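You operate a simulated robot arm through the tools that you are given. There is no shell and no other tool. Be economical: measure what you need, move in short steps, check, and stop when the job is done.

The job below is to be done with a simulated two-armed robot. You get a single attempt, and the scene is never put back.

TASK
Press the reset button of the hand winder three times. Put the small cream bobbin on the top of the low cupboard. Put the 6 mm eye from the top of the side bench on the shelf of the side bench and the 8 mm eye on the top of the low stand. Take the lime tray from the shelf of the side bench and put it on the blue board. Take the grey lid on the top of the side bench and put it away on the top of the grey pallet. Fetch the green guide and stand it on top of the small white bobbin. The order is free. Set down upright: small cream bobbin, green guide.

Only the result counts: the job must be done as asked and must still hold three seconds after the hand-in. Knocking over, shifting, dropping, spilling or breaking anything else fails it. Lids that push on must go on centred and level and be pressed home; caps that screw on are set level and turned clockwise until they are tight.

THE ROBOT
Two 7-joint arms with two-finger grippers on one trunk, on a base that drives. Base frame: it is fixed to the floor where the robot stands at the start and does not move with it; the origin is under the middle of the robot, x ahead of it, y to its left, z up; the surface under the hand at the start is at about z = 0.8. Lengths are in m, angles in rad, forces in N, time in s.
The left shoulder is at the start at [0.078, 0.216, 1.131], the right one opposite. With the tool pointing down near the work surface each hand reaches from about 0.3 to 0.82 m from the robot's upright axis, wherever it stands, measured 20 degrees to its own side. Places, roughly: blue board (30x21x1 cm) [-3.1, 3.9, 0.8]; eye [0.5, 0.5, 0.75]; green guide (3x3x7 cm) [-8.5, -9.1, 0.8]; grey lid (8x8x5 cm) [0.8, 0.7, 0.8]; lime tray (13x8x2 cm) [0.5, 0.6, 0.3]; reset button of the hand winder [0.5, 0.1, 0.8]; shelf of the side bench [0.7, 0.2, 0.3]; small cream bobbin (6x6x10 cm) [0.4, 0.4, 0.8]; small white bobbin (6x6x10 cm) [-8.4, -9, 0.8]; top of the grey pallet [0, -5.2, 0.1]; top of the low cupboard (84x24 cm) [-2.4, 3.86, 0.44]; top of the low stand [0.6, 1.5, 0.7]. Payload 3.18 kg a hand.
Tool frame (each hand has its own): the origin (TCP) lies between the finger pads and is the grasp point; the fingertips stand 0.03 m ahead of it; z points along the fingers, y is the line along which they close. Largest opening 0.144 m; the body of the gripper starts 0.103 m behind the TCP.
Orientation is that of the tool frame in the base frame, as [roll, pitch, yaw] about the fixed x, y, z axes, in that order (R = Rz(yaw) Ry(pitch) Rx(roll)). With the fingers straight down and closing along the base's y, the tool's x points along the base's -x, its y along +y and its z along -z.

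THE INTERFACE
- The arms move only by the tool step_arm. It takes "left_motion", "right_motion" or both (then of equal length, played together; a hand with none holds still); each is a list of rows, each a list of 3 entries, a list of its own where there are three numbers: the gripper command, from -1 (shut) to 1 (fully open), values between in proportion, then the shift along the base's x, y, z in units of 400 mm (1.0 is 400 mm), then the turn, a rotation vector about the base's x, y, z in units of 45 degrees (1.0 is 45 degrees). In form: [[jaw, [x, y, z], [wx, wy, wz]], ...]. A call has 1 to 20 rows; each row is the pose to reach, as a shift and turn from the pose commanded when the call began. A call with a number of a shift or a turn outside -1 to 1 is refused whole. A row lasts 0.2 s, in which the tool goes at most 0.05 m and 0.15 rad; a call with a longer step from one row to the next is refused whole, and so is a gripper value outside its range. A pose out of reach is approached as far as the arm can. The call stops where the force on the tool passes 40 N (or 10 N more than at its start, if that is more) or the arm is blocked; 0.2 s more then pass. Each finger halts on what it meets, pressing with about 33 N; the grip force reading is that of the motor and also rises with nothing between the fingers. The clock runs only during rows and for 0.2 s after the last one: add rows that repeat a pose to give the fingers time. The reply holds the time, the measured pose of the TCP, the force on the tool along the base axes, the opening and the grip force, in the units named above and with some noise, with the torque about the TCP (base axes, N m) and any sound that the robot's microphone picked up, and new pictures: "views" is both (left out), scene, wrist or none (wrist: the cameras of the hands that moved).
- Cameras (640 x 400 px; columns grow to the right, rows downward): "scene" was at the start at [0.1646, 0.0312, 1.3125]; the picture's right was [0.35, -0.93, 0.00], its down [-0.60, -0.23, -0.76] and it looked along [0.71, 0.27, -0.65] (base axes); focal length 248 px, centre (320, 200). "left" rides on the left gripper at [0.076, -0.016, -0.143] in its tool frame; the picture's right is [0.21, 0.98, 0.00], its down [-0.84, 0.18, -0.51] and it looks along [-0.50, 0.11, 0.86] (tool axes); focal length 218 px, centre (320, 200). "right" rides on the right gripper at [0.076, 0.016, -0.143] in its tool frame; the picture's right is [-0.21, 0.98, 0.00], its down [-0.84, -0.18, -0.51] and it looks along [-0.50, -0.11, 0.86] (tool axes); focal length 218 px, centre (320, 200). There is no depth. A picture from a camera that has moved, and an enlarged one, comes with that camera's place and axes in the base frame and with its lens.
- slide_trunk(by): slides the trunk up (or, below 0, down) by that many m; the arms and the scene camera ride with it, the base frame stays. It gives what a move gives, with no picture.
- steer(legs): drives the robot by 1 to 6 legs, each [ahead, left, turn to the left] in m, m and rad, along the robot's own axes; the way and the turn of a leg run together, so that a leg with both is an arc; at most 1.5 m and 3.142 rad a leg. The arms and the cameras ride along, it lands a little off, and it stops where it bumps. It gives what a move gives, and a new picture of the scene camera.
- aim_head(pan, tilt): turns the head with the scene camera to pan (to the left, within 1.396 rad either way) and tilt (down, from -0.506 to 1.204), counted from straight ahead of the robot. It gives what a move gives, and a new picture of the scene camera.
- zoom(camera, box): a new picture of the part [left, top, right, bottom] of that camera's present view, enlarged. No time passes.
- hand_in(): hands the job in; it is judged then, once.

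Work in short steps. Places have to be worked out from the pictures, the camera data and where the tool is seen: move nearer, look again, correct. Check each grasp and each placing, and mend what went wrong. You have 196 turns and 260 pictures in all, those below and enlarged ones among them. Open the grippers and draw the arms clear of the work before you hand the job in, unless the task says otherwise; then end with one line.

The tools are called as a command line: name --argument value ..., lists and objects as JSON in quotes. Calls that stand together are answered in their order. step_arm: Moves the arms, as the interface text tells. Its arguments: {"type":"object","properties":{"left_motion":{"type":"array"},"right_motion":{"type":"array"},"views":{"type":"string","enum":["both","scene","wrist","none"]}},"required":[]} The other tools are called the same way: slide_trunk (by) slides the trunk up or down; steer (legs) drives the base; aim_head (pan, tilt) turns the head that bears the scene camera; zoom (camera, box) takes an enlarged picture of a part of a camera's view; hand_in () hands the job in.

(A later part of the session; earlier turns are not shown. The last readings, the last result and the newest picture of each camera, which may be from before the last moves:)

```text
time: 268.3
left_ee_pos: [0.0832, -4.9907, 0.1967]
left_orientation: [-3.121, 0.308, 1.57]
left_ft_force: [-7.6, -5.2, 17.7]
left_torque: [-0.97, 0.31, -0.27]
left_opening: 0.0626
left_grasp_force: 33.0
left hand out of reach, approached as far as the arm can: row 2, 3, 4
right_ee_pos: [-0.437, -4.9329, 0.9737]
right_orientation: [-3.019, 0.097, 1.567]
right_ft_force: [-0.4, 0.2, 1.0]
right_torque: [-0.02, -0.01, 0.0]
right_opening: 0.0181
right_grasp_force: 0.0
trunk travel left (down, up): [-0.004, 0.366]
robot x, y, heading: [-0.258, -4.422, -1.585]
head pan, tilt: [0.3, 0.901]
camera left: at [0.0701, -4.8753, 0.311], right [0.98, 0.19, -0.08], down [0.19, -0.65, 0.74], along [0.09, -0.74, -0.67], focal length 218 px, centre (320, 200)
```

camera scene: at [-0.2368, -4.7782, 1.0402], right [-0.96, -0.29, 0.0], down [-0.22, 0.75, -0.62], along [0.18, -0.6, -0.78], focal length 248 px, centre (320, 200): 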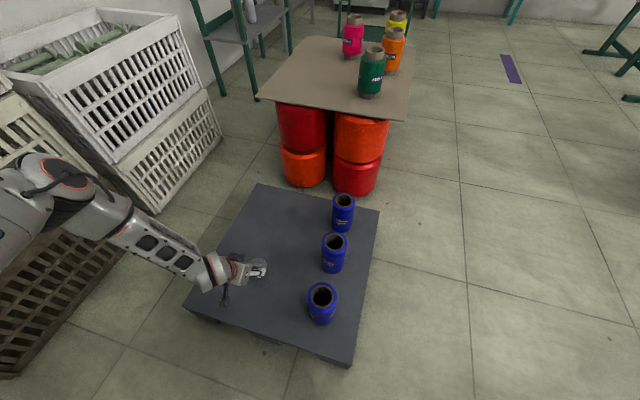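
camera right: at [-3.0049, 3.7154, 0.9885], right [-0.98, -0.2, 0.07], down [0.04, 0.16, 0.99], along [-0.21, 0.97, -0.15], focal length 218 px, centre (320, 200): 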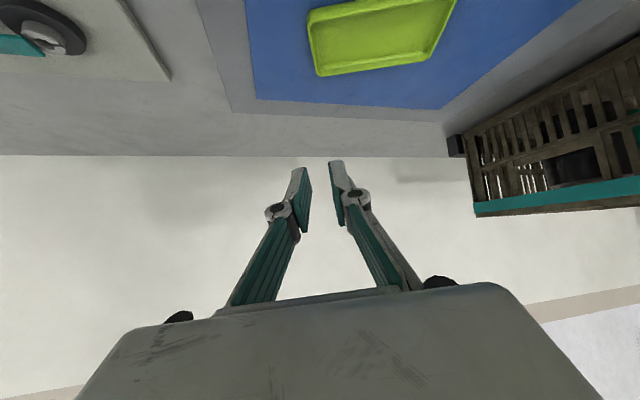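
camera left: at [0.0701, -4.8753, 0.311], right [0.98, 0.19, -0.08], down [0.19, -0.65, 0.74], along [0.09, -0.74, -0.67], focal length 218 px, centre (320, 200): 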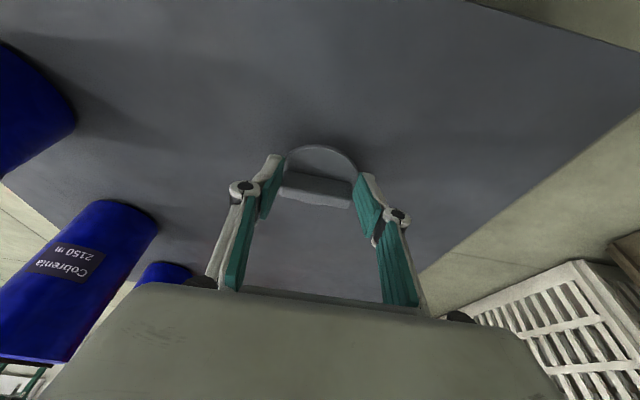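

Contact at 18 N, with the lid flat on the pallet. I relieve, open, and raise the hand.

step_arm --left_motion '[[-1, [0, 0, 0.008], [0, 0, 0]], [-0.05, [0, 0, 0.008], [0, 0, 0]], [0.1, [0, 0, 0.008], [0, 0, 0]], [0.1, [0, 0, 0.06], [0, 0, 0]], [0.1, [0, 0, 0.14], [0, 0, 0]], [0.1, [0, 0, 0.25], [0, 0, 0]], [0.1, [0, 0, 0.36], [0, 0, 0]]]' --views "both"

```text
time: 269.9
left_ee_pos: [0.0849, -4.9888, 0.3414]
left_orientation: [-3.124, 0.307, 1.574]
left_ft_force: [0.4, -0.1, -0.4]
left_torque: [0.0, 0.02, 0.0]
left_opening: 0.079
left_grasp_force: 0.1
right_ee_pos: [-0.4371, -4.9345, 0.9735]
right_orientation: [-3.018, 0.093, 1.569]
right_ft_force: [0.1, 0.2, -0.2]
right_torque: [-0.01, 0.0, -0.04]
right_opening: 0.0179
right_grasp_force: 0.0
trunk travel left (down, up): [-0.004, 0.366]
robot x, y, heading: [-0.2549, -4.4173, -1.585]
head pan, tilt: [0.3, 0.901]
camera scene: at [-0.2369, -4.7776, 1.0406], right [-0.96, -0.29, 0.0], down [-0.22, 0.75, -0.62], along [0.18, -0.6, -0.78], focal length 248 px, centre (320, 200)
camera left: at [0.0707, -4.8723, 0.4542], right [0.98, 0.2, -0.08], down [0.19, -0.65, 0.74], along [0.09, -0.73, -0.67], focal length 218 px, centre (320, 200)
```

scene: 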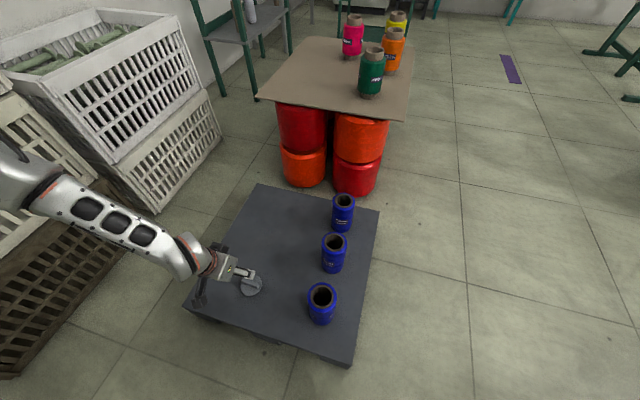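
left: 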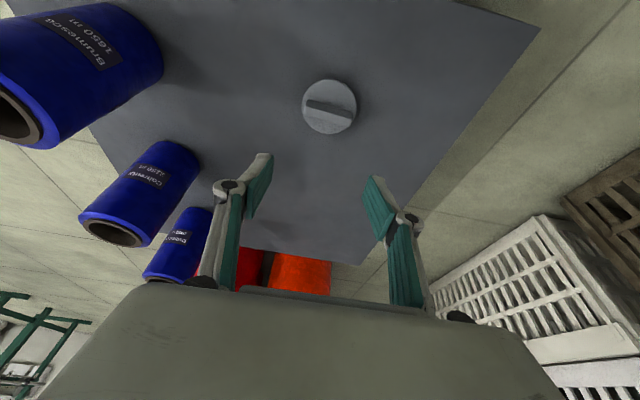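

The lid rests flat on the pallet. I raise the hand, back off, lift the trunk, and look around for the route to (-8.5, -9.1).

step_arm --left_motion '[[0.1, [-0.02, 0.02, 0.1], [0, 0, 0]], [0.1, [-0.04, 0.04, 0.2], [0, 0, 0]], [0.1, [-0.06, 0.06, 0.3], [0, 0, 0]], [-0.5, [-0.08, 0.08, 0.4], [0, 0, 0]], [-0.5, [-0.1, 0.1, 0.5], [0, 0, 0]], [-0.5, [-0.12, 0.1, 0.6], [0, 0, 0]], [-0.5, [-0.14, 0.1, 0.7], [0, 0, 0]], [-0.5, [-0.16, 0.1, 0.8], [0, 0, 0]]]' --views "none"

slide_trunk --by 0.21

steer --legs '[[-0.25, 0, 0], [0, -0.45, 0]]'

aim_head --pan -0.6 --tilt 0.2

```text
time: 271.7
left_ee_pos: [0.0208, -4.978, 0.6609]
left_orientation: [-3.125, 0.304, 1.574]
left_ft_force: [0.0, -0.5, 0.4]
left_torque: [0.0, -0.01, 0.0]
left_opening: 0.0361
left_grasp_force: 0.1
left hand out of reach, approached as far as the arm can: row 6, 7, 8
right_ee_pos: [-0.4376, -4.9337, 0.9738]
right_orientation: [-3.02, 0.093, 1.57]
right_ft_force: [-0.4, 0.7, 0.5]
right_torque: [-0.02, 0.0, 0.02]
right_opening: 0.018
right_grasp_force: 0.0
trunk travel left (down, up): [-0.004, 0.366]
robot x, y, heading: [-0.2575, -4.4188, -1.58]
head pan, tilt: [0.3, 0.901]
```

```text
time: 273.9
left_ee_pos: [0.0221, -4.9786, 0.868]
left_orientation: [-3.124, 0.305, 1.572]
left_ft_force: [0.6, -0.4, 0.0]
left_torque: [-0.04, 0.02, -0.02]
left_opening: 0.0358
left_grasp_force: 0.1
right_ee_pos: [-0.4372, -4.9349, 1.1822]
right_orientation: [-3.019, 0.091, 1.569]
right_ft_force: [0.9, 0.4, 0.2]
right_torque: [0.03, 0.01, -0.01]
right_opening: 0.0179
right_grasp_force: 0.1
trunk travel left (down, up): [-0.214, 0.156]
robot x, y, heading: [-0.2558, -4.4176, -1.582]
head pan, tilt: [0.3, 0.901]
```

```text
time: 279.8
left_ee_pos: [-0.417, -4.7297, 0.8696]
left_orientation: [-3.124, 0.306, 1.584]
left_ft_force: [-0.1, 0.5, -0.1]
left_torque: [0.01, -0.01, 0.01]
left_opening: 0.036
left_grasp_force: 0.1
right_ee_pos: [-0.8767, -4.6873, 1.1831]
right_orientation: [-3.018, 0.093, 1.58]
right_ft_force: [0.4, -0.3, 0.5]
right_torque: [-0.01, 0.01, 0.02]
right_opening: 0.0181
right_grasp_force: 0.1
trunk travel left (down, up): [-0.214, 0.156]
robot x, y, heading: [-0.698, -4.1708, -1.573]
head pan, tilt: [0.3, 0.901]
camera scene: at [-0.6784, -4.3274, 1.2965], right [-0.96, -0.3, 0.0], down [-0.23, 0.75, -0.62], along [0.18, -0.59, -0.78], focal length 248 px, centre (320, 200)
```

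scene: 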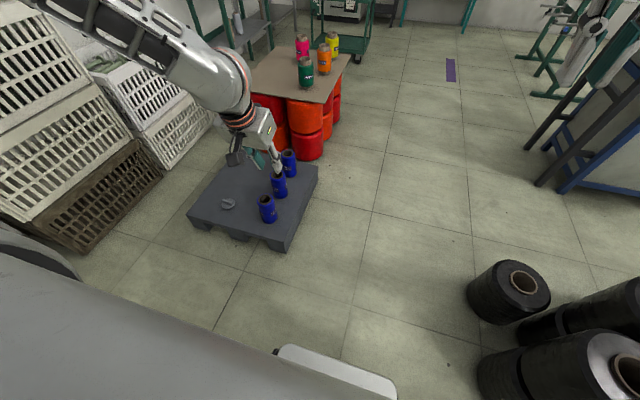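

```text
time: 281.0
left_ee_pos: [-0.4167, -4.7287, 0.8697]
left_orientation: [-3.124, 0.307, 1.584]
left_ft_force: [-0.2, -0.8, -0.1]
left_torque: [0.01, 0.0, 0.0]
left_opening: 0.0362
left_grasp_force: 0.0
right_ee_pos: [-0.8761, -4.6876, 1.1827]
right_orientation: [-3.018, 0.095, 1.579]
right_ft_force: [0.1, 0.0, -0.1]
right_torque: [0.03, 0.02, 0.0]
right_opening: 0.0182
right_grasp_force: 0.1
trunk travel left (down, up): [-0.214, 0.156]
robot x, y, heading: [-0.7032, -4.1724, -1.573]
head pan, tilt: [-0.6, 0.201]
camera scene: at [-0.7531, -4.3322, 1.3579], right [-0.83, 0.56, 0.0], down [0.11, 0.17, -0.98], along [-0.55, -0.81, -0.2], focal length 248 px, centre (320, 200)
```

scene: 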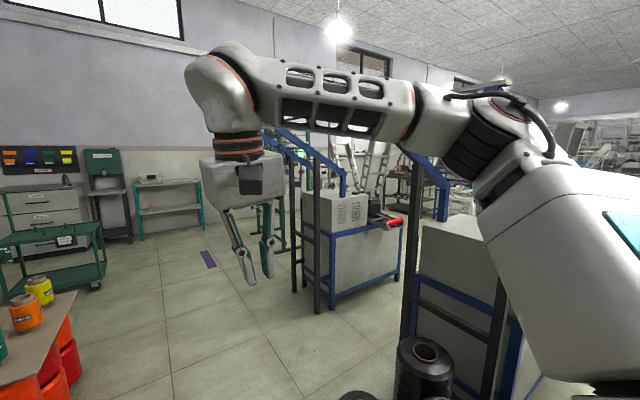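

The lid is safe on the pallet. The aisle continues at x about -0.85; I raise the left hand well above the bottles and drive ahead to y about -6.6, then look right.

step_arm --left_motion '[[-0.5, [0, 0, 0.12], [0, 0, 0]], [-0.5, [0, 0, 0.24], [0, 0, 0]], [-0.5, [0, 0, 0.36], [0, 0, 0]], [-0.5, [0, 0, 0.48], [0, 0, 0]], [-0.5, [0, 0, 0.6], [0, 0, 0]], [-0.5, [0, 0, 0.7], [0, 0, 0]]]' --views "none"

steer --legs '[[0, -0.14, 0], [1.2, 0, 0], [1.2, 0, 0]]'

aim_head --pan -1.2 --tilt 0.2

```text
time: 282.4
left_ee_pos: [-0.4193, -4.7313, 1.1488]
left_orientation: [-3.124, 0.306, 1.582]
left_ft_force: [0.0, -0.5, 0.4]
left_torque: [0.01, -0.03, 0.04]
left_opening: 0.0361
left_grasp_force: 0.1
right_ee_pos: [-0.8768, -4.6872, 1.1834]
right_orientation: [-3.017, 0.094, 1.579]
right_ft_force: [0.3, -0.1, -0.5]
right_torque: [0.0, -0.02, -0.02]
right_opening: 0.0178
right_grasp_force: 0.0
trunk travel left (down, up): [-0.214, 0.156]
robot x, y, heading: [-0.7029, -4.1684, -1.572]
head pan, tilt: [-0.6, 0.201]
```

```text
time: 295.6
left_ee_pos: [-0.5398, -7.1256, 1.1506]
left_orientation: [-3.125, 0.308, 1.605]
left_ft_force: [-0.2, -0.2, 0.3]
left_torque: [0.03, 0.03, -0.01]
left_opening: 0.0361
left_grasp_force: 0.1
right_ee_pos: [-1.0006, -7.0929, 1.1836]
right_orientation: [-3.016, 0.094, 1.6]
right_ft_force: [0.4, -0.7, -0.6]
right_torque: [0.02, -0.02, -0.01]
right_opening: 0.0182
right_grasp_force: 0.0
trunk travel left (down, up): [-0.214, 0.156]
robot x, y, heading: [-0.8349, -6.5723, -1.548]
head pan, tilt: [-0.6, 0.201]
camera scene: at [-0.8831, -6.7343, 1.358], right [-0.84, 0.55, 0.0], down [0.11, 0.17, -0.98], along [-0.54, -0.82, -0.2], focal length 248 px, centre (320, 200)
```

scene: 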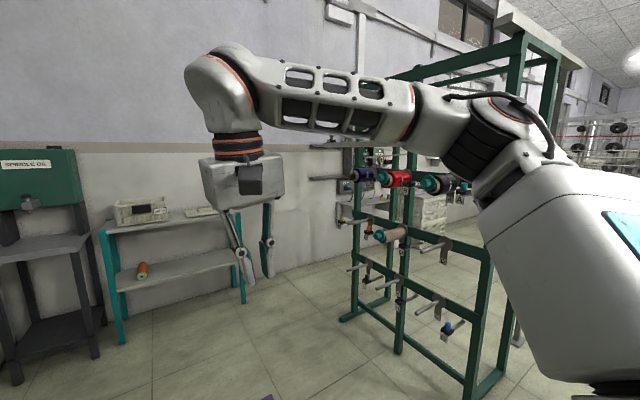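

```text
time: 296.6
left_ee_pos: [-0.54, -7.1253, 1.1485]
left_orientation: [-3.124, 0.308, 1.605]
left_ft_force: [0.4, 0.5, 0.1]
left_torque: [0.03, -0.01, -0.03]
left_opening: 0.0361
left_grasp_force: 0.0
right_ee_pos: [-0.9994, -7.0923, 1.1849]
right_orientation: [-3.018, 0.094, 1.602]
right_ft_force: [0.4, 0.0, -0.6]
right_torque: [-0.02, -0.02, 0.02]
right_opening: 0.0181
right_grasp_force: 0.0
trunk travel left (down, up): [-0.214, 0.156]
robot x, y, heading: [-0.8339, -6.5744, -1.547]
head pan, tilt: [-1.201, 0.201]
camera scene: at [-0.9182, -6.6917, 1.358], right [-0.38, 0.92, 0.0], down [0.18, 0.08, -0.98], along [-0.91, -0.37, -0.2], focal length 248 px, centre (320, 200)
```

scene: 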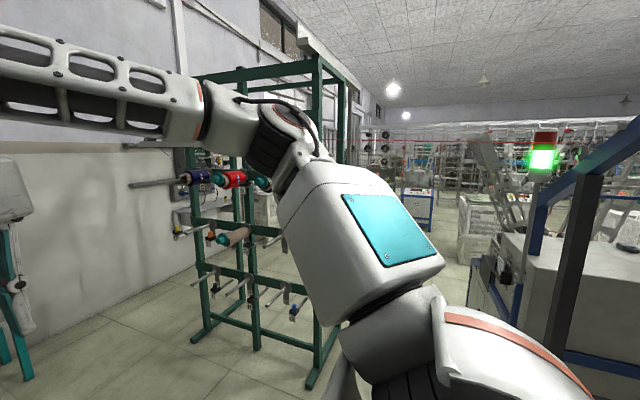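

A rack stands at x about -2.05, y below -7.2, and machines lie north of y about -6.1; the passage west runs at y about -6.6. I turn to face west and look ahead.

steer --legs '[[0, 0, -1.595]]'

aim_head --pan 0.0 --tilt 0.3

```text
time: 300.9
left_ee_pos: [-1.3918, -6.858, 1.1479]
left_orientation: [-3.124, 0.308, 0.02]
left_ft_force: [-0.2, -0.5, 0.5]
left_torque: [0.01, 0.03, -0.01]
left_opening: 0.0361
left_grasp_force: 0.0
right_ee_pos: [-1.352, -6.4004, 1.1827]
right_orientation: [-3.017, 0.094, 0.015]
right_ft_force: [-0.2, 0.1, -0.3]
right_torque: [0.04, 0.0, 0.0]
right_opening: 0.0181
right_grasp_force: 0.1
trunk travel left (down, up): [-0.214, 0.156]
robot x, y, heading: [-0.8327, -6.5708, -3.13]
head pan, tilt: [-1.201, 0.201]
camera scene: at [-0.953, -6.4851, 1.358], right [0.93, 0.37, 0.0], down [0.07, -0.19, -0.98], along [-0.36, 0.91, -0.2], focal length 248 px, centre (320, 200)
```

scene: 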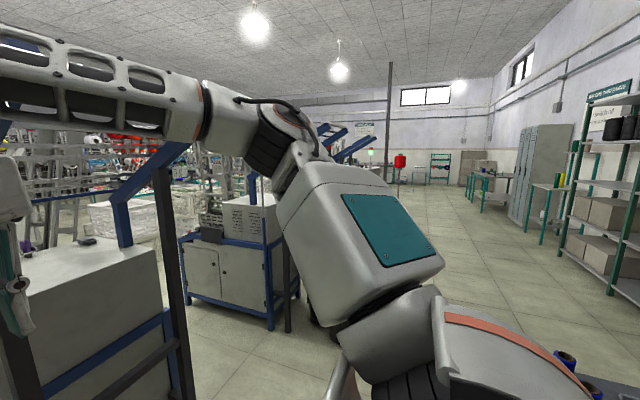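

```text
time: 302.2
left_ee_pos: [-1.3922, -6.859, 1.1495]
left_orientation: [-3.124, 0.308, 0.022]
left_ft_force: [0.6, 0.4, 0.4]
left_torque: [0.01, -0.02, 0.02]
left_opening: 0.036
left_grasp_force: 0.0
right_ee_pos: [-1.3522, -6.4002, 1.1828]
right_orientation: [-3.02, 0.094, 0.017]
right_ft_force: [0.0, 0.0, 0.3]
right_torque: [-0.01, 0.03, 0.02]
right_opening: 0.0179
right_grasp_force: 0.1
trunk travel left (down, up): [-0.214, 0.156]
robot x, y, heading: [-0.835, -6.5738, -3.138]
head pan, tilt: [0.0, 0.3]
camera scene: at [-1.012, -6.5725, 1.3487], right [-0.01, 1.0, 0.0], down [0.3, 0.0, -0.96], along [-0.96, -0.01, -0.3], focal length 248 px, centre (320, 200)
```

scene: 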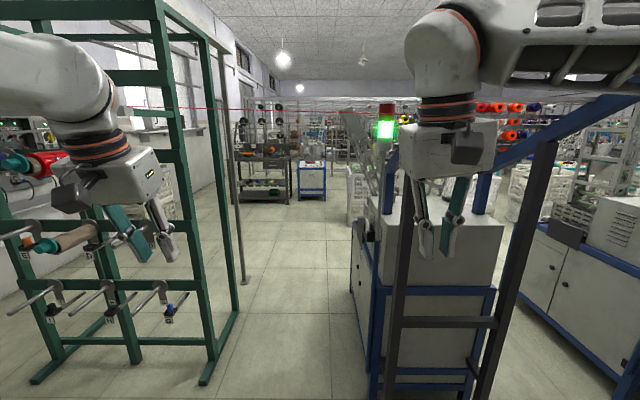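

The passage between rack (y -7.21) and machine (y -6.30) is only about 0.87 m wide, so I centre the base at y -6.77 and stretch both arms straight forward to slim the robot.

steer --legs '[[0, 0.2, 0]]'

step_arm --left_motion '[[-1, [-0.08, 0.04, 0.02], [0, 0.14, 0]], [-1, [-0.16, 0.08, 0.04], [0, 0.28, 0]], [-1, [-0.24, 0.12, 0.06], [0, 0.42, 0]], [-1, [-0.32, 0.16, 0.08], [0, 0.56, 0]], [-1, [-0.4, 0.2, 0.1], [0, 0.7, 0]], [-1, [-0.48, 0.21, 0.12], [0, 0.84, 0]], [-1, [-0.56, 0.21, 0.12], [0, 0.98, 0]]]' --right_motion '[[-1, [-0.08, 0, 0], [0, 0.14, 0]], [-1, [-0.16, 0, 0], [0, 0.28, 0]], [-1, [-0.24, 0, 0], [0, 0.42, 0]], [-1, [-0.32, 0, 0], [0, 0.56, 0]], [-1, [-0.4, 0, 0], [0, 0.7, 0]], [-1, [-0.48, 0, 0], [0, 0.84, 0]], [-1, [-0.56, 0, 0], [0, 0.98, 0]]]' --views "scene"

```text
time: 304.6
left_ee_pos: [-1.3912, -7.0572, 1.1479]
left_orientation: [-3.124, 0.307, 0.019]
left_ft_force: [0.0, -0.4, -0.4]
left_torque: [-0.02, 0.0, -0.02]
left_opening: 0.036
left_grasp_force: 0.0
right_ee_pos: [-1.3511, -6.5981, 1.1836]
right_orientation: [-3.018, 0.094, 0.016]
right_ft_force: [0.1, -0.4, -0.5]
right_torque: [-0.01, 0.01, -0.01]
right_opening: 0.0177
right_grasp_force: 0.1
trunk travel left (down, up): [-0.214, 0.156]
robot x, y, heading: [-0.8313, -6.7721, -3.134]
head pan, tilt: [0.0, 0.3]
camera scene: at [-1.0108, -6.7721, 1.3487], right [0.0, 1.0, 0.0], down [0.3, 0.0, -0.96], along [-0.96, 0.0, -0.3], focal length 248 px, centre (320, 200)
```

scene: 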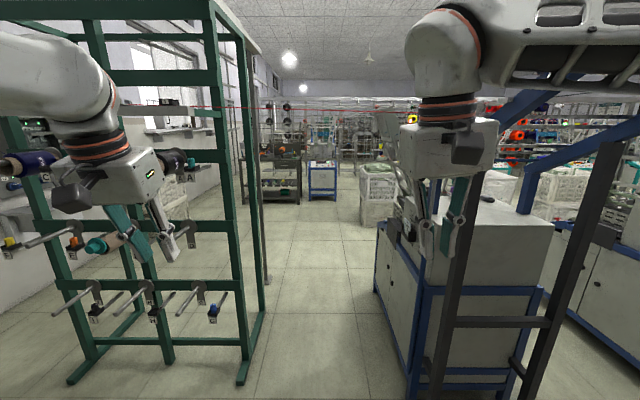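

```text
time: 306.2
left_ee_pos: [-1.6158, -6.9718, 1.195]
left_orientation: [-3.096, 1.076, 0.04]
left_ft_force: [-0.2, -0.1, -0.3]
left_torque: [0.0, -0.01, 0.0]
left_opening: 0.0
left_grasp_force: 30.7
right_ee_pos: [-1.5766, -6.5968, 1.1793]
right_orientation: [-3.003, 0.863, 0.02]
right_ft_force: [0.0, 0.6, -0.1]
right_torque: [0.05, 0.01, -0.01]
right_opening: 0.0
right_grasp_force: 31.3
trunk travel left (down, up): [-0.214, 0.156]
robot x, y, heading: [-0.8321, -6.771, -3.137]
head pan, tilt: [0.0, 0.3]
camera scene: at [-1.0128, -6.772, 1.3482], right [0.0, 1.0, 0.0], down [0.3, 0.0, -0.95], along [-0.95, 0.0, -0.3], focal length 248 px, centre (320, 200)
```

scene: 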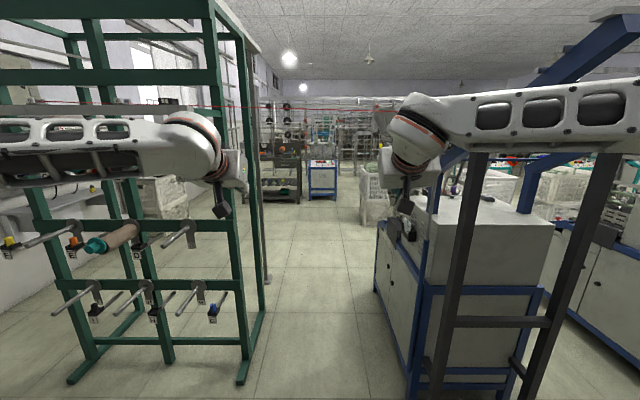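

The arms still angle outwards; I extend them further forward and towards the centre line.

step_arm --left_motion '[[-1, [-0.1, 0.03, 0.02], [0, 0.1, 0]], [-1, [-0.2, 0.06, 0.04], [0, 0.2, 0]], [-1, [-0.3, 0.09, 0.06], [0, 0.3, 0]], [-1, [-0.4, 0.12, 0.08], [0, 0.35, 0]], [-1, [-0.5, 0.15, 0.1], [0, 0.35, 0]], [-1, [-0.58, 0.18, 0.1], [0, 0.35, 0]]]' --right_motion '[[-1, [-0.1, -0.02, 0.02], [0, 0.15, 0]], [-1, [-0.2, -0.04, 0.04], [0, 0.3, 0]], [-1, [-0.3, -0.06, 0.06], [0, 0.45, 0]], [-1, [-0.4, -0.08, 0.08], [0, 0.58, 0]], [-1, [-0.5, -0.1, 0.1], [0, 0.58, 0]], [-1, [-0.58, -0.1, 0.1], [0, 0.58, 0]]]' --views "scene"

```text
time: 307.6
left_ee_pos: [-1.7119, -7.0054, 1.1762]
left_orientation: [-3.05, 1.352, 0.082]
left_ft_force: [-0.6, 0.0, -1.3]
left_torque: [0.03, 0.0, -0.01]
left_opening: 0.0001
left_grasp_force: 30.9
left hand out of reach, approached as far as the arm can: row 1, 2, 3, 4, 5, 6
right_ee_pos: [-1.8093, -6.6381, 1.2201]
right_orientation: [-2.958, 1.318, 0.067]
right_ft_force: [0.3, 0.1, 0.2]
right_torque: [-0.01, 0.02, -0.05]
right_opening: 0.0
right_grasp_force: 30.3
trunk travel left (down, up): [-0.214, 0.156]
robot x, y, heading: [-0.8328, -6.7745, -3.142]
head pan, tilt: [0.0, 0.3]
camera scene: at [-1.0118, -6.7731, 1.3484], right [0.0, 1.0, 0.0], down [0.3, 0.0, -0.95], along [-0.95, 0.0, -0.3], focal length 248 px, centre (320, 200)
```

scene: 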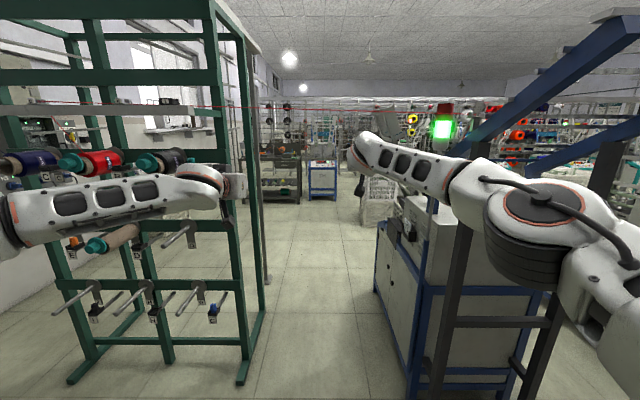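

The right arm is slim now, but the left elbow still sticks out. I bring the left hand back and inwards before extending it again.

step_arm --left_motion '[[-1, [0.08, 0.05, 0.0], [0, -0.15, 0]], [-1, [0.14, 0.12, 0.02], [0, -0.3, 0]], [-1, [0.14, 0.2, 0.04], [0, -0.3, 0]], [-1, [0.1, 0.28, 0.06], [0, -0.3, 0]], [-1, [0.02, 0.32, 0.08], [0, -0.2, 0]], [-1, [-0.08, 0.34, 0.1], [0, -0.1, 0]], [-1, [-0.18, 0.34, 0.1], [0, 0, 0]], [-1, [-0.26, 0.34, 0.1], [0, 0, 0]]]' --views "scene"

```text
time: 309.4
left_ee_pos: [-1.6843, -6.9776, 1.1642]
left_orientation: [-3.043, 1.349, 0.083]
left_ft_force: [1.0, 0.0, 0.0]
left_torque: [0.02, 0.13, 0.05]
left_opening: 0.0
left_grasp_force: 30.5
left hand out of reach, approached as far as the arm can: row 2, 3, 4, 5, 6, 7, 8
right_ee_pos: [-1.8076, -6.6385, 1.2233]
right_orientation: [-2.965, 1.32, 0.057]
right_ft_force: [-0.2, -0.2, 0.7]
right_torque: [0.01, -0.06, -0.06]
right_opening: 0.0
right_grasp_force: 30.7
trunk travel left (down, up): [-0.214, 0.156]
robot x, y, heading: [-0.8345, -6.7753, -3.139]
head pan, tilt: [0.0, 0.3]
camera scene: at [-1.0108, -6.7725, 1.3489], right [-0.01, 1.0, 0.0], down [0.3, 0.0, -0.96], along [-0.96, 0.0, -0.3], focal length 248 px, centre (320, 200)
```

scene: 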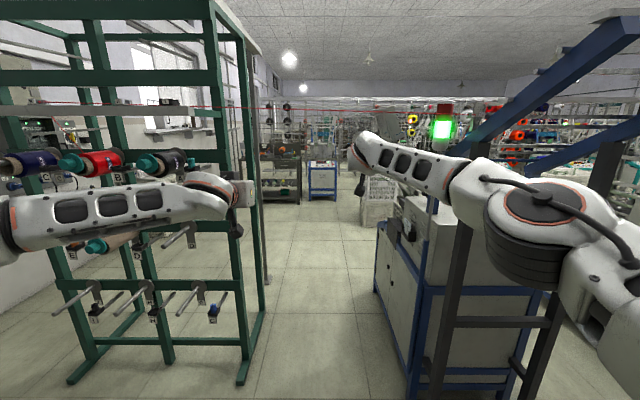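

The left arm is caught in an outward elbow posture. I return it to the vertical pose mirroring the right arm's start, then repeat the same extension.

step_arm --left_motion '[[-1, [0.1, 0, 0], [0, -0.16, 0]], [-1, [0.2, 0, 0], [0, -0.32, 0]], [-1, [0.3, 0.0, 0], [0, -0.48, 0]], [-1, [0.4, 0.0, 0], [0, -0.64, 0]], [-1, [0.5, 0.02, 0], [0, -0.8, 0]], [-1, [0.6, 0.03, 0.03], [0, -0.96, 0]]]' --views "none"

step_arm --left_motion '[[-1, [0.1, 0.05, 0], [0, -0.16, 0]], [-1, [0.2, 0.08, 0], [0, -0.32, 0]], [-1, [0.23, 0.08, 0.02], [0, -0.48, 0]], [-1, [0.23, 0.08, 0.03], [0, -0.64, 0]], [-1, [0.23, 0.08, 0.03], [0, -0.74, 0]]]' --views "scene"

```text
time: 310.8
left_ee_pos: [-1.4449, -6.9651, 1.1731]
left_orientation: [-3.12, 0.599, 0.018]
left_ft_force: [0.1, -0.1, 0.4]
left_torque: [-0.01, 0.02, -0.01]
left_opening: 0.0001
left_grasp_force: 30.4
right_ee_pos: [-1.8057, -6.6359, 1.2229]
right_orientation: [-2.966, 1.321, 0.054]
right_ft_force: [-0.5, 0.2, 0.1]
right_torque: [0.05, -0.02, 0.0]
right_opening: 0.0
right_grasp_force: 31.1
trunk travel left (down, up): [-0.214, 0.156]
robot x, y, heading: [-0.832, -6.7702, -3.134]
head pan, tilt: [0.0, 0.3]
```

```text
time: 312.0
left_ee_pos: [-1.3674, -6.9658, 1.1816]
left_orientation: [-3.126, 0.095, 0.017]
left_ft_force: [0.7, 0.1, 0.0]
left_torque: [0.02, 0.01, -0.02]
left_opening: 0.0
left_grasp_force: 30.8
left hand out of reach, approached as far as the arm can: row 3, 4, 5
right_ee_pos: [-1.8076, -6.6362, 1.2229]
right_orientation: [-2.965, 1.318, 0.054]
right_ft_force: [-0.7, 1.2, -1.0]
right_torque: [0.01, 0.01, -0.02]
right_opening: 0.0003
right_grasp_force: 30.5
trunk travel left (down, up): [-0.214, 0.156]
robot x, y, heading: [-0.8305, -6.7727, -3.136]
head pan, tilt: [0.0, 0.3]
camera scene: at [-1.0109, -6.7716, 1.3487], right [0.0, 1.0, 0.0], down [0.3, 0.0, -0.96], along [-0.96, 0.0, -0.3], focal length 248 px, centre (320, 200)
```

scene: 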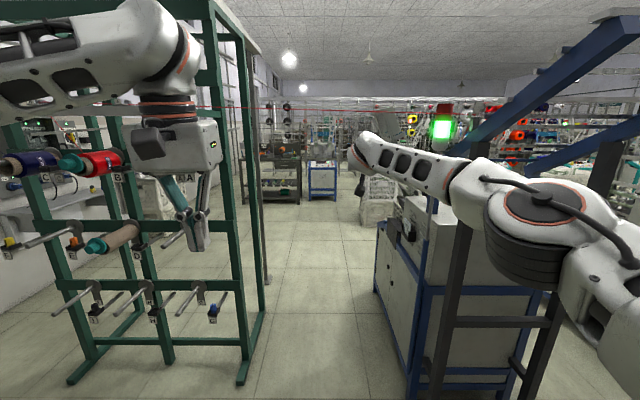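

Now the left arm mirrors the right arm's earlier start pose; I extend it with the mirrored motion.

step_arm --left_motion '[[-1, [-0.08, 0, 0], [0, 0.14, 0]], [-1, [-0.16, 0, 0], [0, 0.28, 0]], [-1, [-0.24, 0, 0], [0, 0.42, 0]], [-1, [-0.32, 0, 0], [0, 0.56, 0]], [-1, [-0.4, 0, 0], [0, 0.7, 0]], [-1, [-0.48, 0, 0], [0, 0.84, 0]], [-1, [-0.56, 0, 0], [0, 0.98, 0]], [-1, [-0.66, 0.02, 0.02], [0, 1, 0]], [-1, [-0.76, 0.04, 0.04], [0, 1, 0]], [-1, [-0.86, 0.06, 0.06], [0, 1, 0]], [-1, [-0.96, 0.08, 0.08], [0, 1, 0]]]' --views "scene"

```text
time: 314.4
left_ee_pos: [-1.6397, -7.0096, 1.1789]
left_orientation: [-3.108, 0.884, 0.026]
left_ft_force: [0.5, -0.7, 0.0]
left_torque: [0.01, -0.06, 0.05]
left_opening: 0.0002
left_grasp_force: 30.4
left hand out of reach, approached as far as the arm can: row 5, 6, 7, 8, 9, 10, 11
right_ee_pos: [-1.8085, -6.6358, 1.2216]
right_orientation: [-2.971, 1.321, 0.051]
right_ft_force: [0.6, 0.0, -0.5]
right_torque: [-0.03, -0.01, 0.03]
right_opening: 0.0
right_grasp_force: 30.7
trunk travel left (down, up): [-0.214, 0.156]
robot x, y, heading: [-0.8299, -6.7693, -3.135]
head pan, tilt: [0.0, 0.3]
camera scene: at [-1.0103, -6.771, 1.3488], right [0.0, 1.0, 0.0], down [0.3, 0.0, -0.96], along [-0.96, 0.0, -0.3], focal length 248 px, centre (320, 200)
```

scene: 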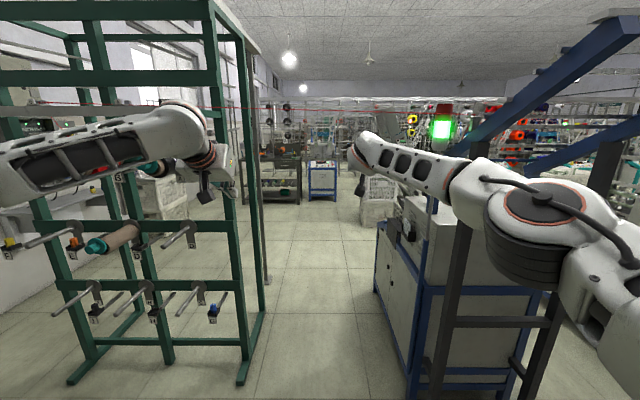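

The left arm is in the wrong elbow branch. The right arm got its slim posture by raising the trunk from a low, stretched pose, so I do the same for the left: trunk down, hand low and forward.

slide_trunk --by -0.21

step_arm --left_motion '[[-1, [0, 0.03, -0.11], [0, 0, 0]], [-1, [0, 0.06, -0.22], [0, 0, 0]], [-1, [0, 0.09, -0.33], [0, 0, 0]], [-1, [0, 0.12, -0.44], [0, 0, 0]], [-1, [0, 0.15, -0.55], [0, 0, 0]], [-1, [-0.03, 0.18, -0.66], [0, 0, 0]], [-1, [-0.06, 0.2, -0.77], [0, 0, 0]], [-1, [-0.1, 0.22, -0.87], [0, 0, 0]], [-1, [-0.15, 0.22, -0.97], [0, 0, 0]], [-1, [-0.22, 0.22, -1.0], [0, 0, 0]]]' --views "scene"

```text
time: 316.7
left_ee_pos: [-1.6376, -7.0054, 0.9729]
left_orientation: [-3.107, 0.884, 0.026]
left_ft_force: [-0.5, -1.2, 0.2]
left_torque: [-0.03, 0.01, -0.01]
left_opening: 0.0
left_grasp_force: 30.6
right_ee_pos: [-1.8049, -6.6385, 1.0156]
right_orientation: [-2.969, 1.323, 0.055]
right_ft_force: [0.1, 0.1, 0.7]
right_torque: [-0.02, 0.0, 0.0]
right_opening: 0.0002
right_grasp_force: 31.4
trunk travel left (down, up): [-0.004, 0.366]
robot x, y, heading: [-0.8314, -6.7756, -3.137]
head pan, tilt: [0.0, 0.3]
```

```text
time: 318.9
left_ee_pos: [-1.7043, -6.9499, 0.6059]
left_orientation: [-3.108, 0.882, 0.026]
left_ft_force: [0.6, 0.1, -1.0]
left_torque: [0.01, -0.01, 0.0]
left_opening: 0.0001
left_grasp_force: 30.4
left hand out of reach, approached as far as the arm can: row 8, 9, 10
right_ee_pos: [-1.8058, -6.6378, 1.013]
right_orientation: [-2.968, 1.317, 0.053]
right_ft_force: [-0.6, -0.5, 1.3]
right_torque: [-0.02, -0.04, -0.01]
right_opening: 0.0002
right_grasp_force: 30.4
trunk travel left (down, up): [-0.004, 0.366]
robot x, y, heading: [-0.8353, -6.7743, -3.137]
head pan, tilt: [0.0, 0.3]
camera scene: at [-1.213, -6.7727, 1.0929], right [0.0, 1.0, 0.0], down [0.3, 0.0, -0.96], along [-0.96, 0.0, -0.3], focal length 248 px, centre (320, 200)
```

scene: 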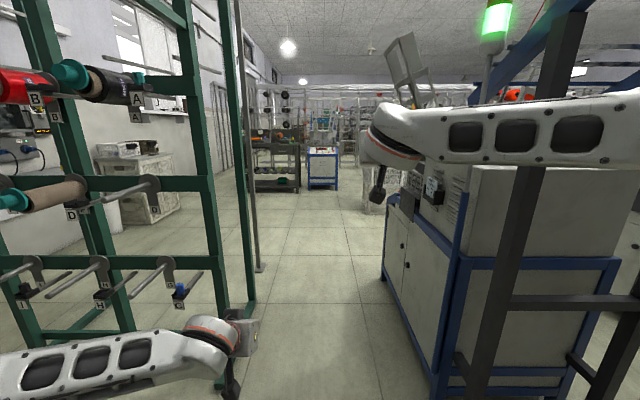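

The left hand is lower and stretched; I push it further forward and down.

step_arm --left_motion '[[-1, [-0.02, 0.03, -0.08], [0, 0, 0]], [-1, [-0.04, 0.06, -0.16], [0, 0, 0]], [-1, [-0.08, 0.09, -0.24], [0, 0, 0]], [-1, [-0.12, 0.12, -0.32], [0, 0, 0]], [-1, [-0.16, 0.12, -0.4], [0, 0, 0]], [-1, [-0.2, 0.12, -0.46], [0, 0, 0]]]' --views "none"

slide_trunk --by 0.21

aim_head --pan 0.0 --tilt 0.3

```text
time: 320.3
left_ee_pos: [-1.7043, -6.9863, 0.4771]
left_orientation: [-3.106, 0.886, 0.027]
left_ft_force: [0.3, -0.1, 0.2]
left_torque: [-0.02, -0.04, 0.03]
left_opening: 0.0001
left_grasp_force: 31.6
left hand out of reach, approached as far as the arm can: row 1, 2, 3, 4, 5, 6
right_ee_pos: [-1.8058, -6.6377, 1.0149]
right_orientation: [-2.97, 1.322, 0.051]
right_ft_force: [0.6, 0.2, 0.5]
right_torque: [0.0, -0.1, 0.0]
right_opening: 0.0
right_grasp_force: 30.7
trunk travel left (down, up): [-0.004, 0.366]
robot x, y, heading: [-0.831, -6.7769, -3.136]
head pan, tilt: [0.0, 0.3]
```

```text
time: 322.5
left_ee_pos: [-1.7058, -6.9916, 1.2064]
left_orientation: [-2.66, 1.538, 0.47]
left_ft_force: [0.2, 0.1, -0.3]
left_torque: [-0.01, 0.01, -0.01]
left_opening: 0.0001
left_grasp_force: 31.1
right_ee_pos: [-1.8074, -6.6379, 1.2207]
right_orientation: [-2.967, 1.315, 0.056]
right_ft_force: [1.1, 0.2, 0.0]
right_torque: [-0.01, 0.02, 0.03]
right_opening: 0.0
right_grasp_force: 30.9
trunk travel left (down, up): [-0.214, 0.156]
robot x, y, heading: [-0.8317, -6.7711, -3.132]
head pan, tilt: [0.0, 0.3]
```

```text
time: 323.1
left_ee_pos: [-1.7047, -6.9905, 1.2099]
left_orientation: [-2.626, 1.541, 0.504]
left_ft_force: [-0.8, 0.3, -0.8]
left_torque: [0.03, -0.01, 0.05]
left_opening: 0.0
left_grasp_force: 30.9
right_ee_pos: [-1.8065, -6.6384, 1.2222]
right_orientation: [-2.968, 1.32, 0.054]
right_ft_force: [1.3, -0.9, -1.1]
right_torque: [0.02, -0.03, 0.02]
right_opening: 0.0
right_grasp_force: 30.8
trunk travel left (down, up): [-0.214, 0.156]
robot x, y, heading: [-0.8353, -6.7698, -3.137]
head pan, tilt: [0.0, 0.3]
camera scene: at [-1.0109, -6.7718, 1.3487], right [0.0, 1.0, 0.0], down [0.3, 0.0, -0.96], along [-0.96, 0.0, -0.3], focal length 248 px, centre (320, 200)
```

scene: 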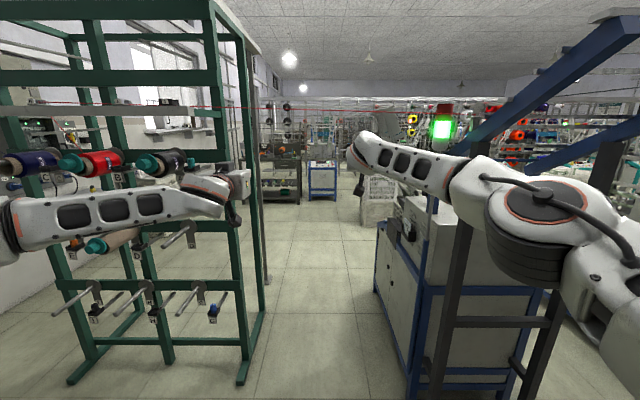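

The left elbow is still out. I bring the left hand back to vertical close to the centre line, where the elbow has to fold in, and then redo the low stretch from there.

step_arm --left_motion '[[-1, [0.1, 0.03, 0], [0, -0.16, 0]], [-1, [0.2, 0.06, 0], [0, -0.32, 0]], [-1, [0.3, 0.09, 0], [0, -0.48, 0]], [-1, [0.4, 0.12, 0], [0, -0.64, 0]], [-1, [0.5, 0.15, 0], [0, -0.8, 0]], [-1, [0.6, 0.2, 0], [0, -0.96, 0]]]' --views "none"

step_arm --left_motion '[[-1, [0.1, 0.06, 0], [0, -0.16, 0]], [-1, [0.18, 0.14, 0], [0, -0.32, 0]], [-1, [0.22, 0.2, 0], [0, -0.48, 0]], [-1, [0.22, 0.26, 0], [0, -0.64, 0]], [-1, [0.22, 0.28, 0], [0, -0.8, 0]], [-1, [0.22, 0.28, 0], [0, -0.96, 0]]]' --views "none"

slide_trunk --by -0.21

```text
time: 324.5
left_ee_pos: [-1.4795, -6.9286, 1.2128]
left_orientation: [-3.111, 0.818, 0.021]
left_ft_force: [-1.0, -0.6, 0.7]
left_torque: [0.01, -0.01, 0.01]
left_opening: 0.0
left_grasp_force: 30.4
left hand out of reach, approached as far as the arm can: row 6
right_ee_pos: [-1.807, -6.6381, 1.2214]
right_orientation: [-2.966, 1.318, 0.056]
right_ft_force: [-0.6, 0.5, -0.3]
right_torque: [0.01, 0.04, -0.04]
right_opening: 0.0001
right_grasp_force: 30.6
trunk travel left (down, up): [-0.214, 0.156]
robot x, y, heading: [-0.8332, -6.7708, -3.136]
head pan, tilt: [0.0, 0.3]
```

```text
time: 325.9
left_ee_pos: [-1.3502, -6.9606, 1.225]
left_orientation: [-3.118, 0.188, 0.016]
left_ft_force: [1.1, -0.4, 0.2]
left_torque: [0.03, 0.05, 0.01]
left_opening: 0.0
left_grasp_force: 30.4
left hand out of reach, approached as far as the arm can: row 1, 2, 3, 4, 5, 6
right_ee_pos: [-1.8052, -6.6388, 1.227]
right_orientation: [-2.967, 1.324, 0.055]
right_ft_force: [-0.3, -0.5, -0.2]
right_torque: [-0.01, -0.06, -0.01]
right_opening: 0.0
right_grasp_force: 30.3
trunk travel left (down, up): [-0.214, 0.156]
robot x, y, heading: [-0.8313, -6.7744, -3.137]
head pan, tilt: [0.0, 0.3]
```

```text
time: 328.2
left_ee_pos: [-1.4318, -6.958, 0.7119]
left_orientation: [-3.126, -0.482, 0.016]
left_ft_force: [-0.1, -0.6, 0.8]
left_torque: [0.04, 0.06, 0.0]
left_opening: 0.0001
left_grasp_force: 30.9
right_ee_pos: [-1.8041, -6.6393, 1.0161]
right_orientation: [-2.967, 1.322, 0.053]
right_ft_force: [-0.5, -0.5, 0.8]
right_torque: [-0.02, -0.05, -0.01]
right_opening: 0.0
right_grasp_force: 30.8
trunk travel left (down, up): [-0.004, 0.366]
robot x, y, heading: [-0.8353, -6.772, -3.133]
head pan, tilt: [0.0, 0.3]
```

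The left hand is low now, pitched backward. I swing it inward and pitch it forward while low, then look at the posture.

step_arm --left_motion '[[-1, [0.0, 0.06, 0], [0, 0.16, 0]], [-1, [0, 0.12, 0], [0, 0.32, 0]], [-1, [0, 0.18, -0.02], [0, 0.48, 0]], [-1, [0, 0.24, -0.06], [0, 0.64, 0]], [-1, [0, 0.3, -0.1], [0, 0.8, 0]], [-1, [0, 0.34, -0.16], [0, 0.96, 0]]]' --views "none"

step_arm --left_motion '[[-1, [-0.05, 0, -0.05], [0, 0.16, 0]], [-1, [-0.1, 0, -0.1], [0, 0.32, 0]], [-1, [-0.15, 0, -0.15], [0, 0.48, 0]], [-1, [-0.2, 0, -0.18], [0, 0.6, 0]], [-1, [-0.3, 0, -0.2], [0, 0.6, 0]], [-1, [-0.4, 0, -0.2], [0, 0.6, 0]]]' --views "scene"

```text
time: 329.6
left_ee_pos: [-1.4646, -6.8965, 0.6715]
left_orientation: [-3.111, 0.255, 0.019]
left_ft_force: [-1.0, -0.3, 0.3]
left_torque: [0.03, -0.05, -0.02]
left_opening: 0.0
left_grasp_force: 30.5
left hand out of reach, approached as far as the arm can: row 1, 2, 3, 4, 5, 6
right_ee_pos: [-1.8089, -6.6391, 1.0076]
right_orientation: [-2.963, 1.313, 0.058]
right_ft_force: [-1.0, -0.1, -0.2]
right_torque: [-0.01, 0.07, -0.04]
right_opening: 0.0003
right_grasp_force: 31.1
trunk travel left (down, up): [-0.004, 0.366]
robot x, y, heading: [-0.8309, -6.773, -3.137]
head pan, tilt: [0.0, 0.3]
```

```text
time: 331.0
left_ee_pos: [-1.6139, -6.9121, 0.5908]
left_orientation: [-3.104, 0.742, 0.018]
left_ft_force: [-1.0, 0.7, -0.8]
left_torque: [0.02, 0.05, 0.01]
left_opening: 0.0
left_grasp_force: 30.5
left hand out of reach, approached as far as the arm can: row 5, 6
right_ee_pos: [-1.8082, -6.6391, 1.0127]
right_orientation: [-2.968, 1.319, 0.056]
right_ft_force: [-0.3, -0.2, -1.0]
right_torque: [0.02, 0.05, 0.0]
right_opening: 0.0001
right_grasp_force: 30.8
trunk travel left (down, up): [-0.004, 0.366]
robot x, y, heading: [-0.833, -6.7741, -3.136]
head pan, tilt: [0.0, 0.3]
camera scene: at [-1.214, -6.7731, 1.0923], right [0.0, 1.0, 0.0], down [0.3, 0.0, -0.96], along [-0.96, 0.0, -0.3], focal length 248 px, centre (320, 200)
```

scene: 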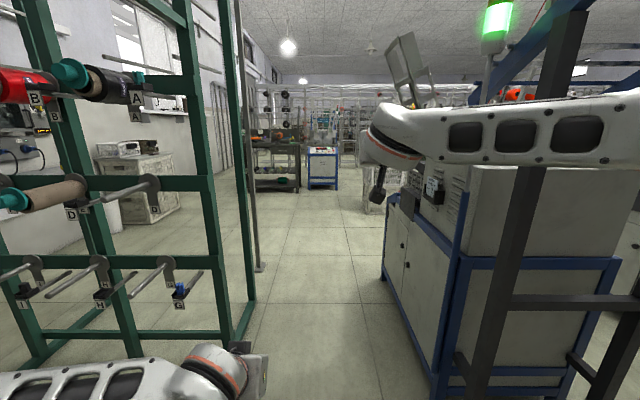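

I turn the head left to see where the left elbow really is.

aim_head --pan 1.2 --tilt 0.7

```text
time: 332.4
left_ee_pos: [-1.6115, -6.9138, 0.5899]
left_orientation: [-3.104, 0.739, 0.021]
left_ft_force: [0.0, -0.1, 0.7]
left_torque: [-0.01, 0.01, -0.01]
left_opening: 0.0
left_grasp_force: 30.7
right_ee_pos: [-1.8075, -6.6387, 1.0129]
right_orientation: [-2.966, 1.32, 0.054]
right_ft_force: [0.5, -0.4, 0.5]
right_torque: [-0.04, 0.0, 0.02]
right_opening: 0.0001
right_grasp_force: 30.3
trunk travel left (down, up): [-0.004, 0.366]
robot x, y, heading: [-0.8324, -6.7727, -3.138]
head pan, tilt: [1.201, 0.7]
camera scene: at [-1.1505, -6.8517, 1.0565], right [-0.93, 0.36, 0.0], down [0.23, 0.6, -0.77], along [-0.27, -0.71, -0.64], focal length 248 px, centre (320, 200)
```

scene: 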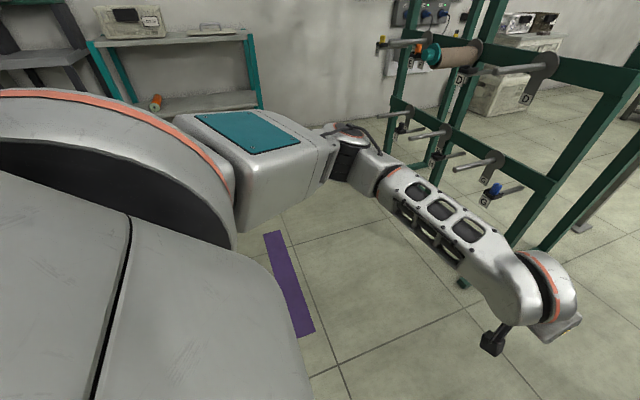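

The left elbow is about 0.55 m out, so going through facing forward does not fit. Instead I will fold both hands close and high, face north, and strafe west through the passage, with the hands passing above the machine cabinet. First I raise the trunk and fold the arms.

slide_trunk --by 0.21

step_arm --right_motion '[[-1, [0.1, -0.01, 0], [0, -0.16, 0]], [-1, [0.2, -0.02, 0], [0, -0.32, 0]], [-1, [0.3, -0.03, 0], [0, -0.48, 0]], [-1, [0.4, -0.04, 0], [0, -0.64, 0]], [-1, [0.5, -0.05, 0], [0, -0.8, 0]], [-1, [0.6, -0.05, 0], [0, -0.96, 0]], [-1, [0.7, -0.05, 0], [0, -1.0, 0]]]' --left_motion '[[-1, [0.08, -0.02, 0.06], [0, -0.16, 0]], [-1, [0.16, -0.04, 0.12], [0, -0.32, 0]], [-1, [0.24, -0.06, 0.18], [0, -0.48, 0]], [-1, [0.32, -0.08, 0.24], [0, -0.64, 0]], [-1, [0.4, -0.1, 0.3], [0, -0.8, 0]], [-1, [0.48, -0.12, 0.36], [0, -0.96, 0]], [-1, [0.56, -0.12, 0.4], [0, -1.0, 0]]]' --views "none"

```text
time: 334.6
left_ee_pos: [-1.5545, -6.9135, 1.2762]
left_orientation: [-3.011, 1.469, 0.109]
left_ft_force: [-0.3, 0.7, -0.7]
left_torque: [-0.03, 0.04, -0.01]
left_opening: 0.0
left_grasp_force: 30.4
right_ee_pos: [-1.8084, -6.6381, 1.2207]
right_orientation: [-2.968, 1.316, 0.055]
right_ft_force: [0.2, 0.0, -0.1]
right_torque: [0.0, 0.0, -0.01]
right_opening: 0.0
right_grasp_force: 30.5
trunk travel left (down, up): [-0.214, 0.156]
robot x, y, heading: [-0.8293, -6.7701, -3.137]
head pan, tilt: [1.201, 0.7]
```

```text
time: 336.2
left_ee_pos: [-1.3271, -7.0086, 1.4368]
left_orientation: [-3.112, 0.685, 0.013]
left_ft_force: [0.6, 0.6, -0.4]
left_torque: [-0.02, 0.08, 0.05]
left_opening: 0.0001
left_grasp_force: 30.5
left hand out of reach, approached as far as the arm can: row 5, 6, 7
right_ee_pos: [-1.5233, -6.6584, 1.2258]
right_orientation: [-3.014, 0.533, 0.015]
right_ft_force: [0.9, 0.4, 0.7]
right_torque: [-0.05, 0.04, 0.07]
right_opening: 0.0
right_grasp_force: 30.3
trunk travel left (down, up): [-0.214, 0.156]
robot x, y, heading: [-0.8326, -6.7739, -3.143]
head pan, tilt: [1.201, 0.7]
```

I continue folding both hands to vertical, about 0.45 m ahead of the robot.

step_arm --right_motion '[[-1, [0.1, -0.03, -0.02], [0, -0.14, 0]], [-1, [0.2, -0.06, -0.03], [0, -0.28, 0]], [-1, [0.3, -0.08, -0.04], [0, -0.42, 0]], [-1, [0.4, -0.1, -0.04], [0, -0.55, 0]], [-1, [0.5, -0.12, -0.04], [0, -0.66, 0]], [-1, [0.56, -0.14, -0.04], [0, -0.66, 0]]]' --left_motion '[[-1, [0, 0.02, -0.1], [0, -0.15, 0]], [-1, [0.02, 0.04, -0.2], [0, -0.3, 0]], [-1, [0.04, 0.06, -0.3], [0, -0.45, 0]], [-1, [0.06, 0.06, -0.4], [0, -0.6, 0]], [-1, [0.06, 0.06, -0.5], [0, -0.75, 0]], [-1, [0.06, 0.06, -0.55], [0, -0.87, 0]]]' --views "none"

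steer --legs '[[0, 0.07, 0], [0, 0, -1.571]]'

aim_head --pan 1.1 --tilt 0.6

```text
time: 337.6
left_ee_pos: [-1.3552, -6.9612, 1.182]
left_orientation: [-3.118, 0.089, 0.01]
left_ft_force: [0.4, -0.1, 0.3]
left_torque: [0.02, 0.02, 0.0]
left_opening: 0.0
left_grasp_force: 30.8
left hand out of reach, approached as far as the arm can: row 2, 3, 4, 5, 6
right_ee_pos: [-1.301, -6.7158, 1.2073]
right_orientation: [-3.018, 0.015, 0.015]
right_ft_force: [1.1, 0.2, 0.7]
right_torque: [-0.02, 0.07, 0.01]
right_opening: 0.0
right_grasp_force: 30.8
trunk travel left (down, up): [-0.214, 0.156]
robot x, y, heading: [-0.8317, -6.7718, -3.135]
head pan, tilt: [1.201, 0.7]
```

```text
time: 342.8
left_ee_pos: [-1.0186, -6.3156, 1.1807]
left_orientation: [-3.119, 0.088, -1.561]
left_ft_force: [0.1, -1.4, -0.7]
left_torque: [0.01, -0.01, -0.03]
left_opening: 0.0002
left_grasp_force: 30.8
right_ee_pos: [-0.7742, -6.3712, 1.2063]
right_orientation: [-3.018, 0.015, -1.561]
right_ft_force: [0.4, -0.1, -0.9]
right_torque: [0.0, 0.0, 0.02]
right_opening: 0.0
right_grasp_force: 30.4
trunk travel left (down, up): [-0.214, 0.156]
robot x, y, heading: [-0.8328, -6.8439, 1.578]
head pan, tilt: [1.201, 0.7]
camera scene: at [-0.9114, -6.7252, 1.3126], right [0.36, 0.93, 0.0], down [0.6, -0.23, -0.77], along [-0.71, 0.28, -0.64], focal length 248 px, centre (320, 200)
```

scene: 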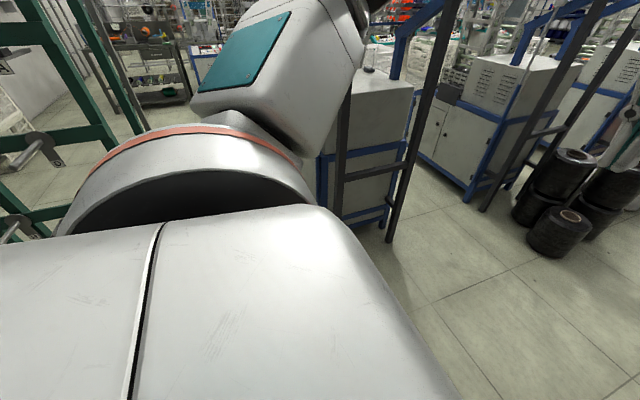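

```text
time: 343.4
left_ee_pos: [-1.0201, -6.317, 1.1805]
left_orientation: [-3.116, 0.09, -1.562]
left_ft_force: [0.1, 0.4, 0.4]
left_torque: [0.0, -0.02, 0.01]
left_opening: 0.0
left_grasp_force: 30.1
right_ee_pos: [-0.7752, -6.3713, 1.2061]
right_orientation: [-3.018, 0.016, -1.562]
right_ft_force: [-0.6, -0.2, 0.1]
right_torque: [0.03, 0.03, 0.0]
right_opening: 0.0001
right_grasp_force: 30.7
trunk travel left (down, up): [-0.214, 0.156]
robot x, y, heading: [-0.834, -6.8429, 1.572]
head pan, tilt: [1.1, 0.6]
camera scene: at [-0.9112, -6.7159, 1.3212], right [0.45, 0.89, 0.0], down [0.5, -0.26, -0.82], along [-0.74, 0.37, -0.57], focal length 248 px, centre (320, 200)
```

scene: 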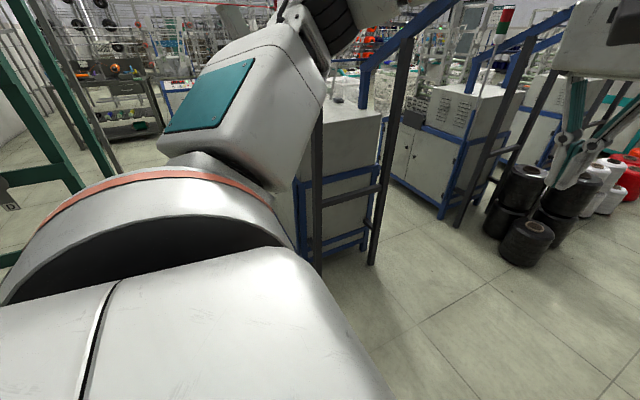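

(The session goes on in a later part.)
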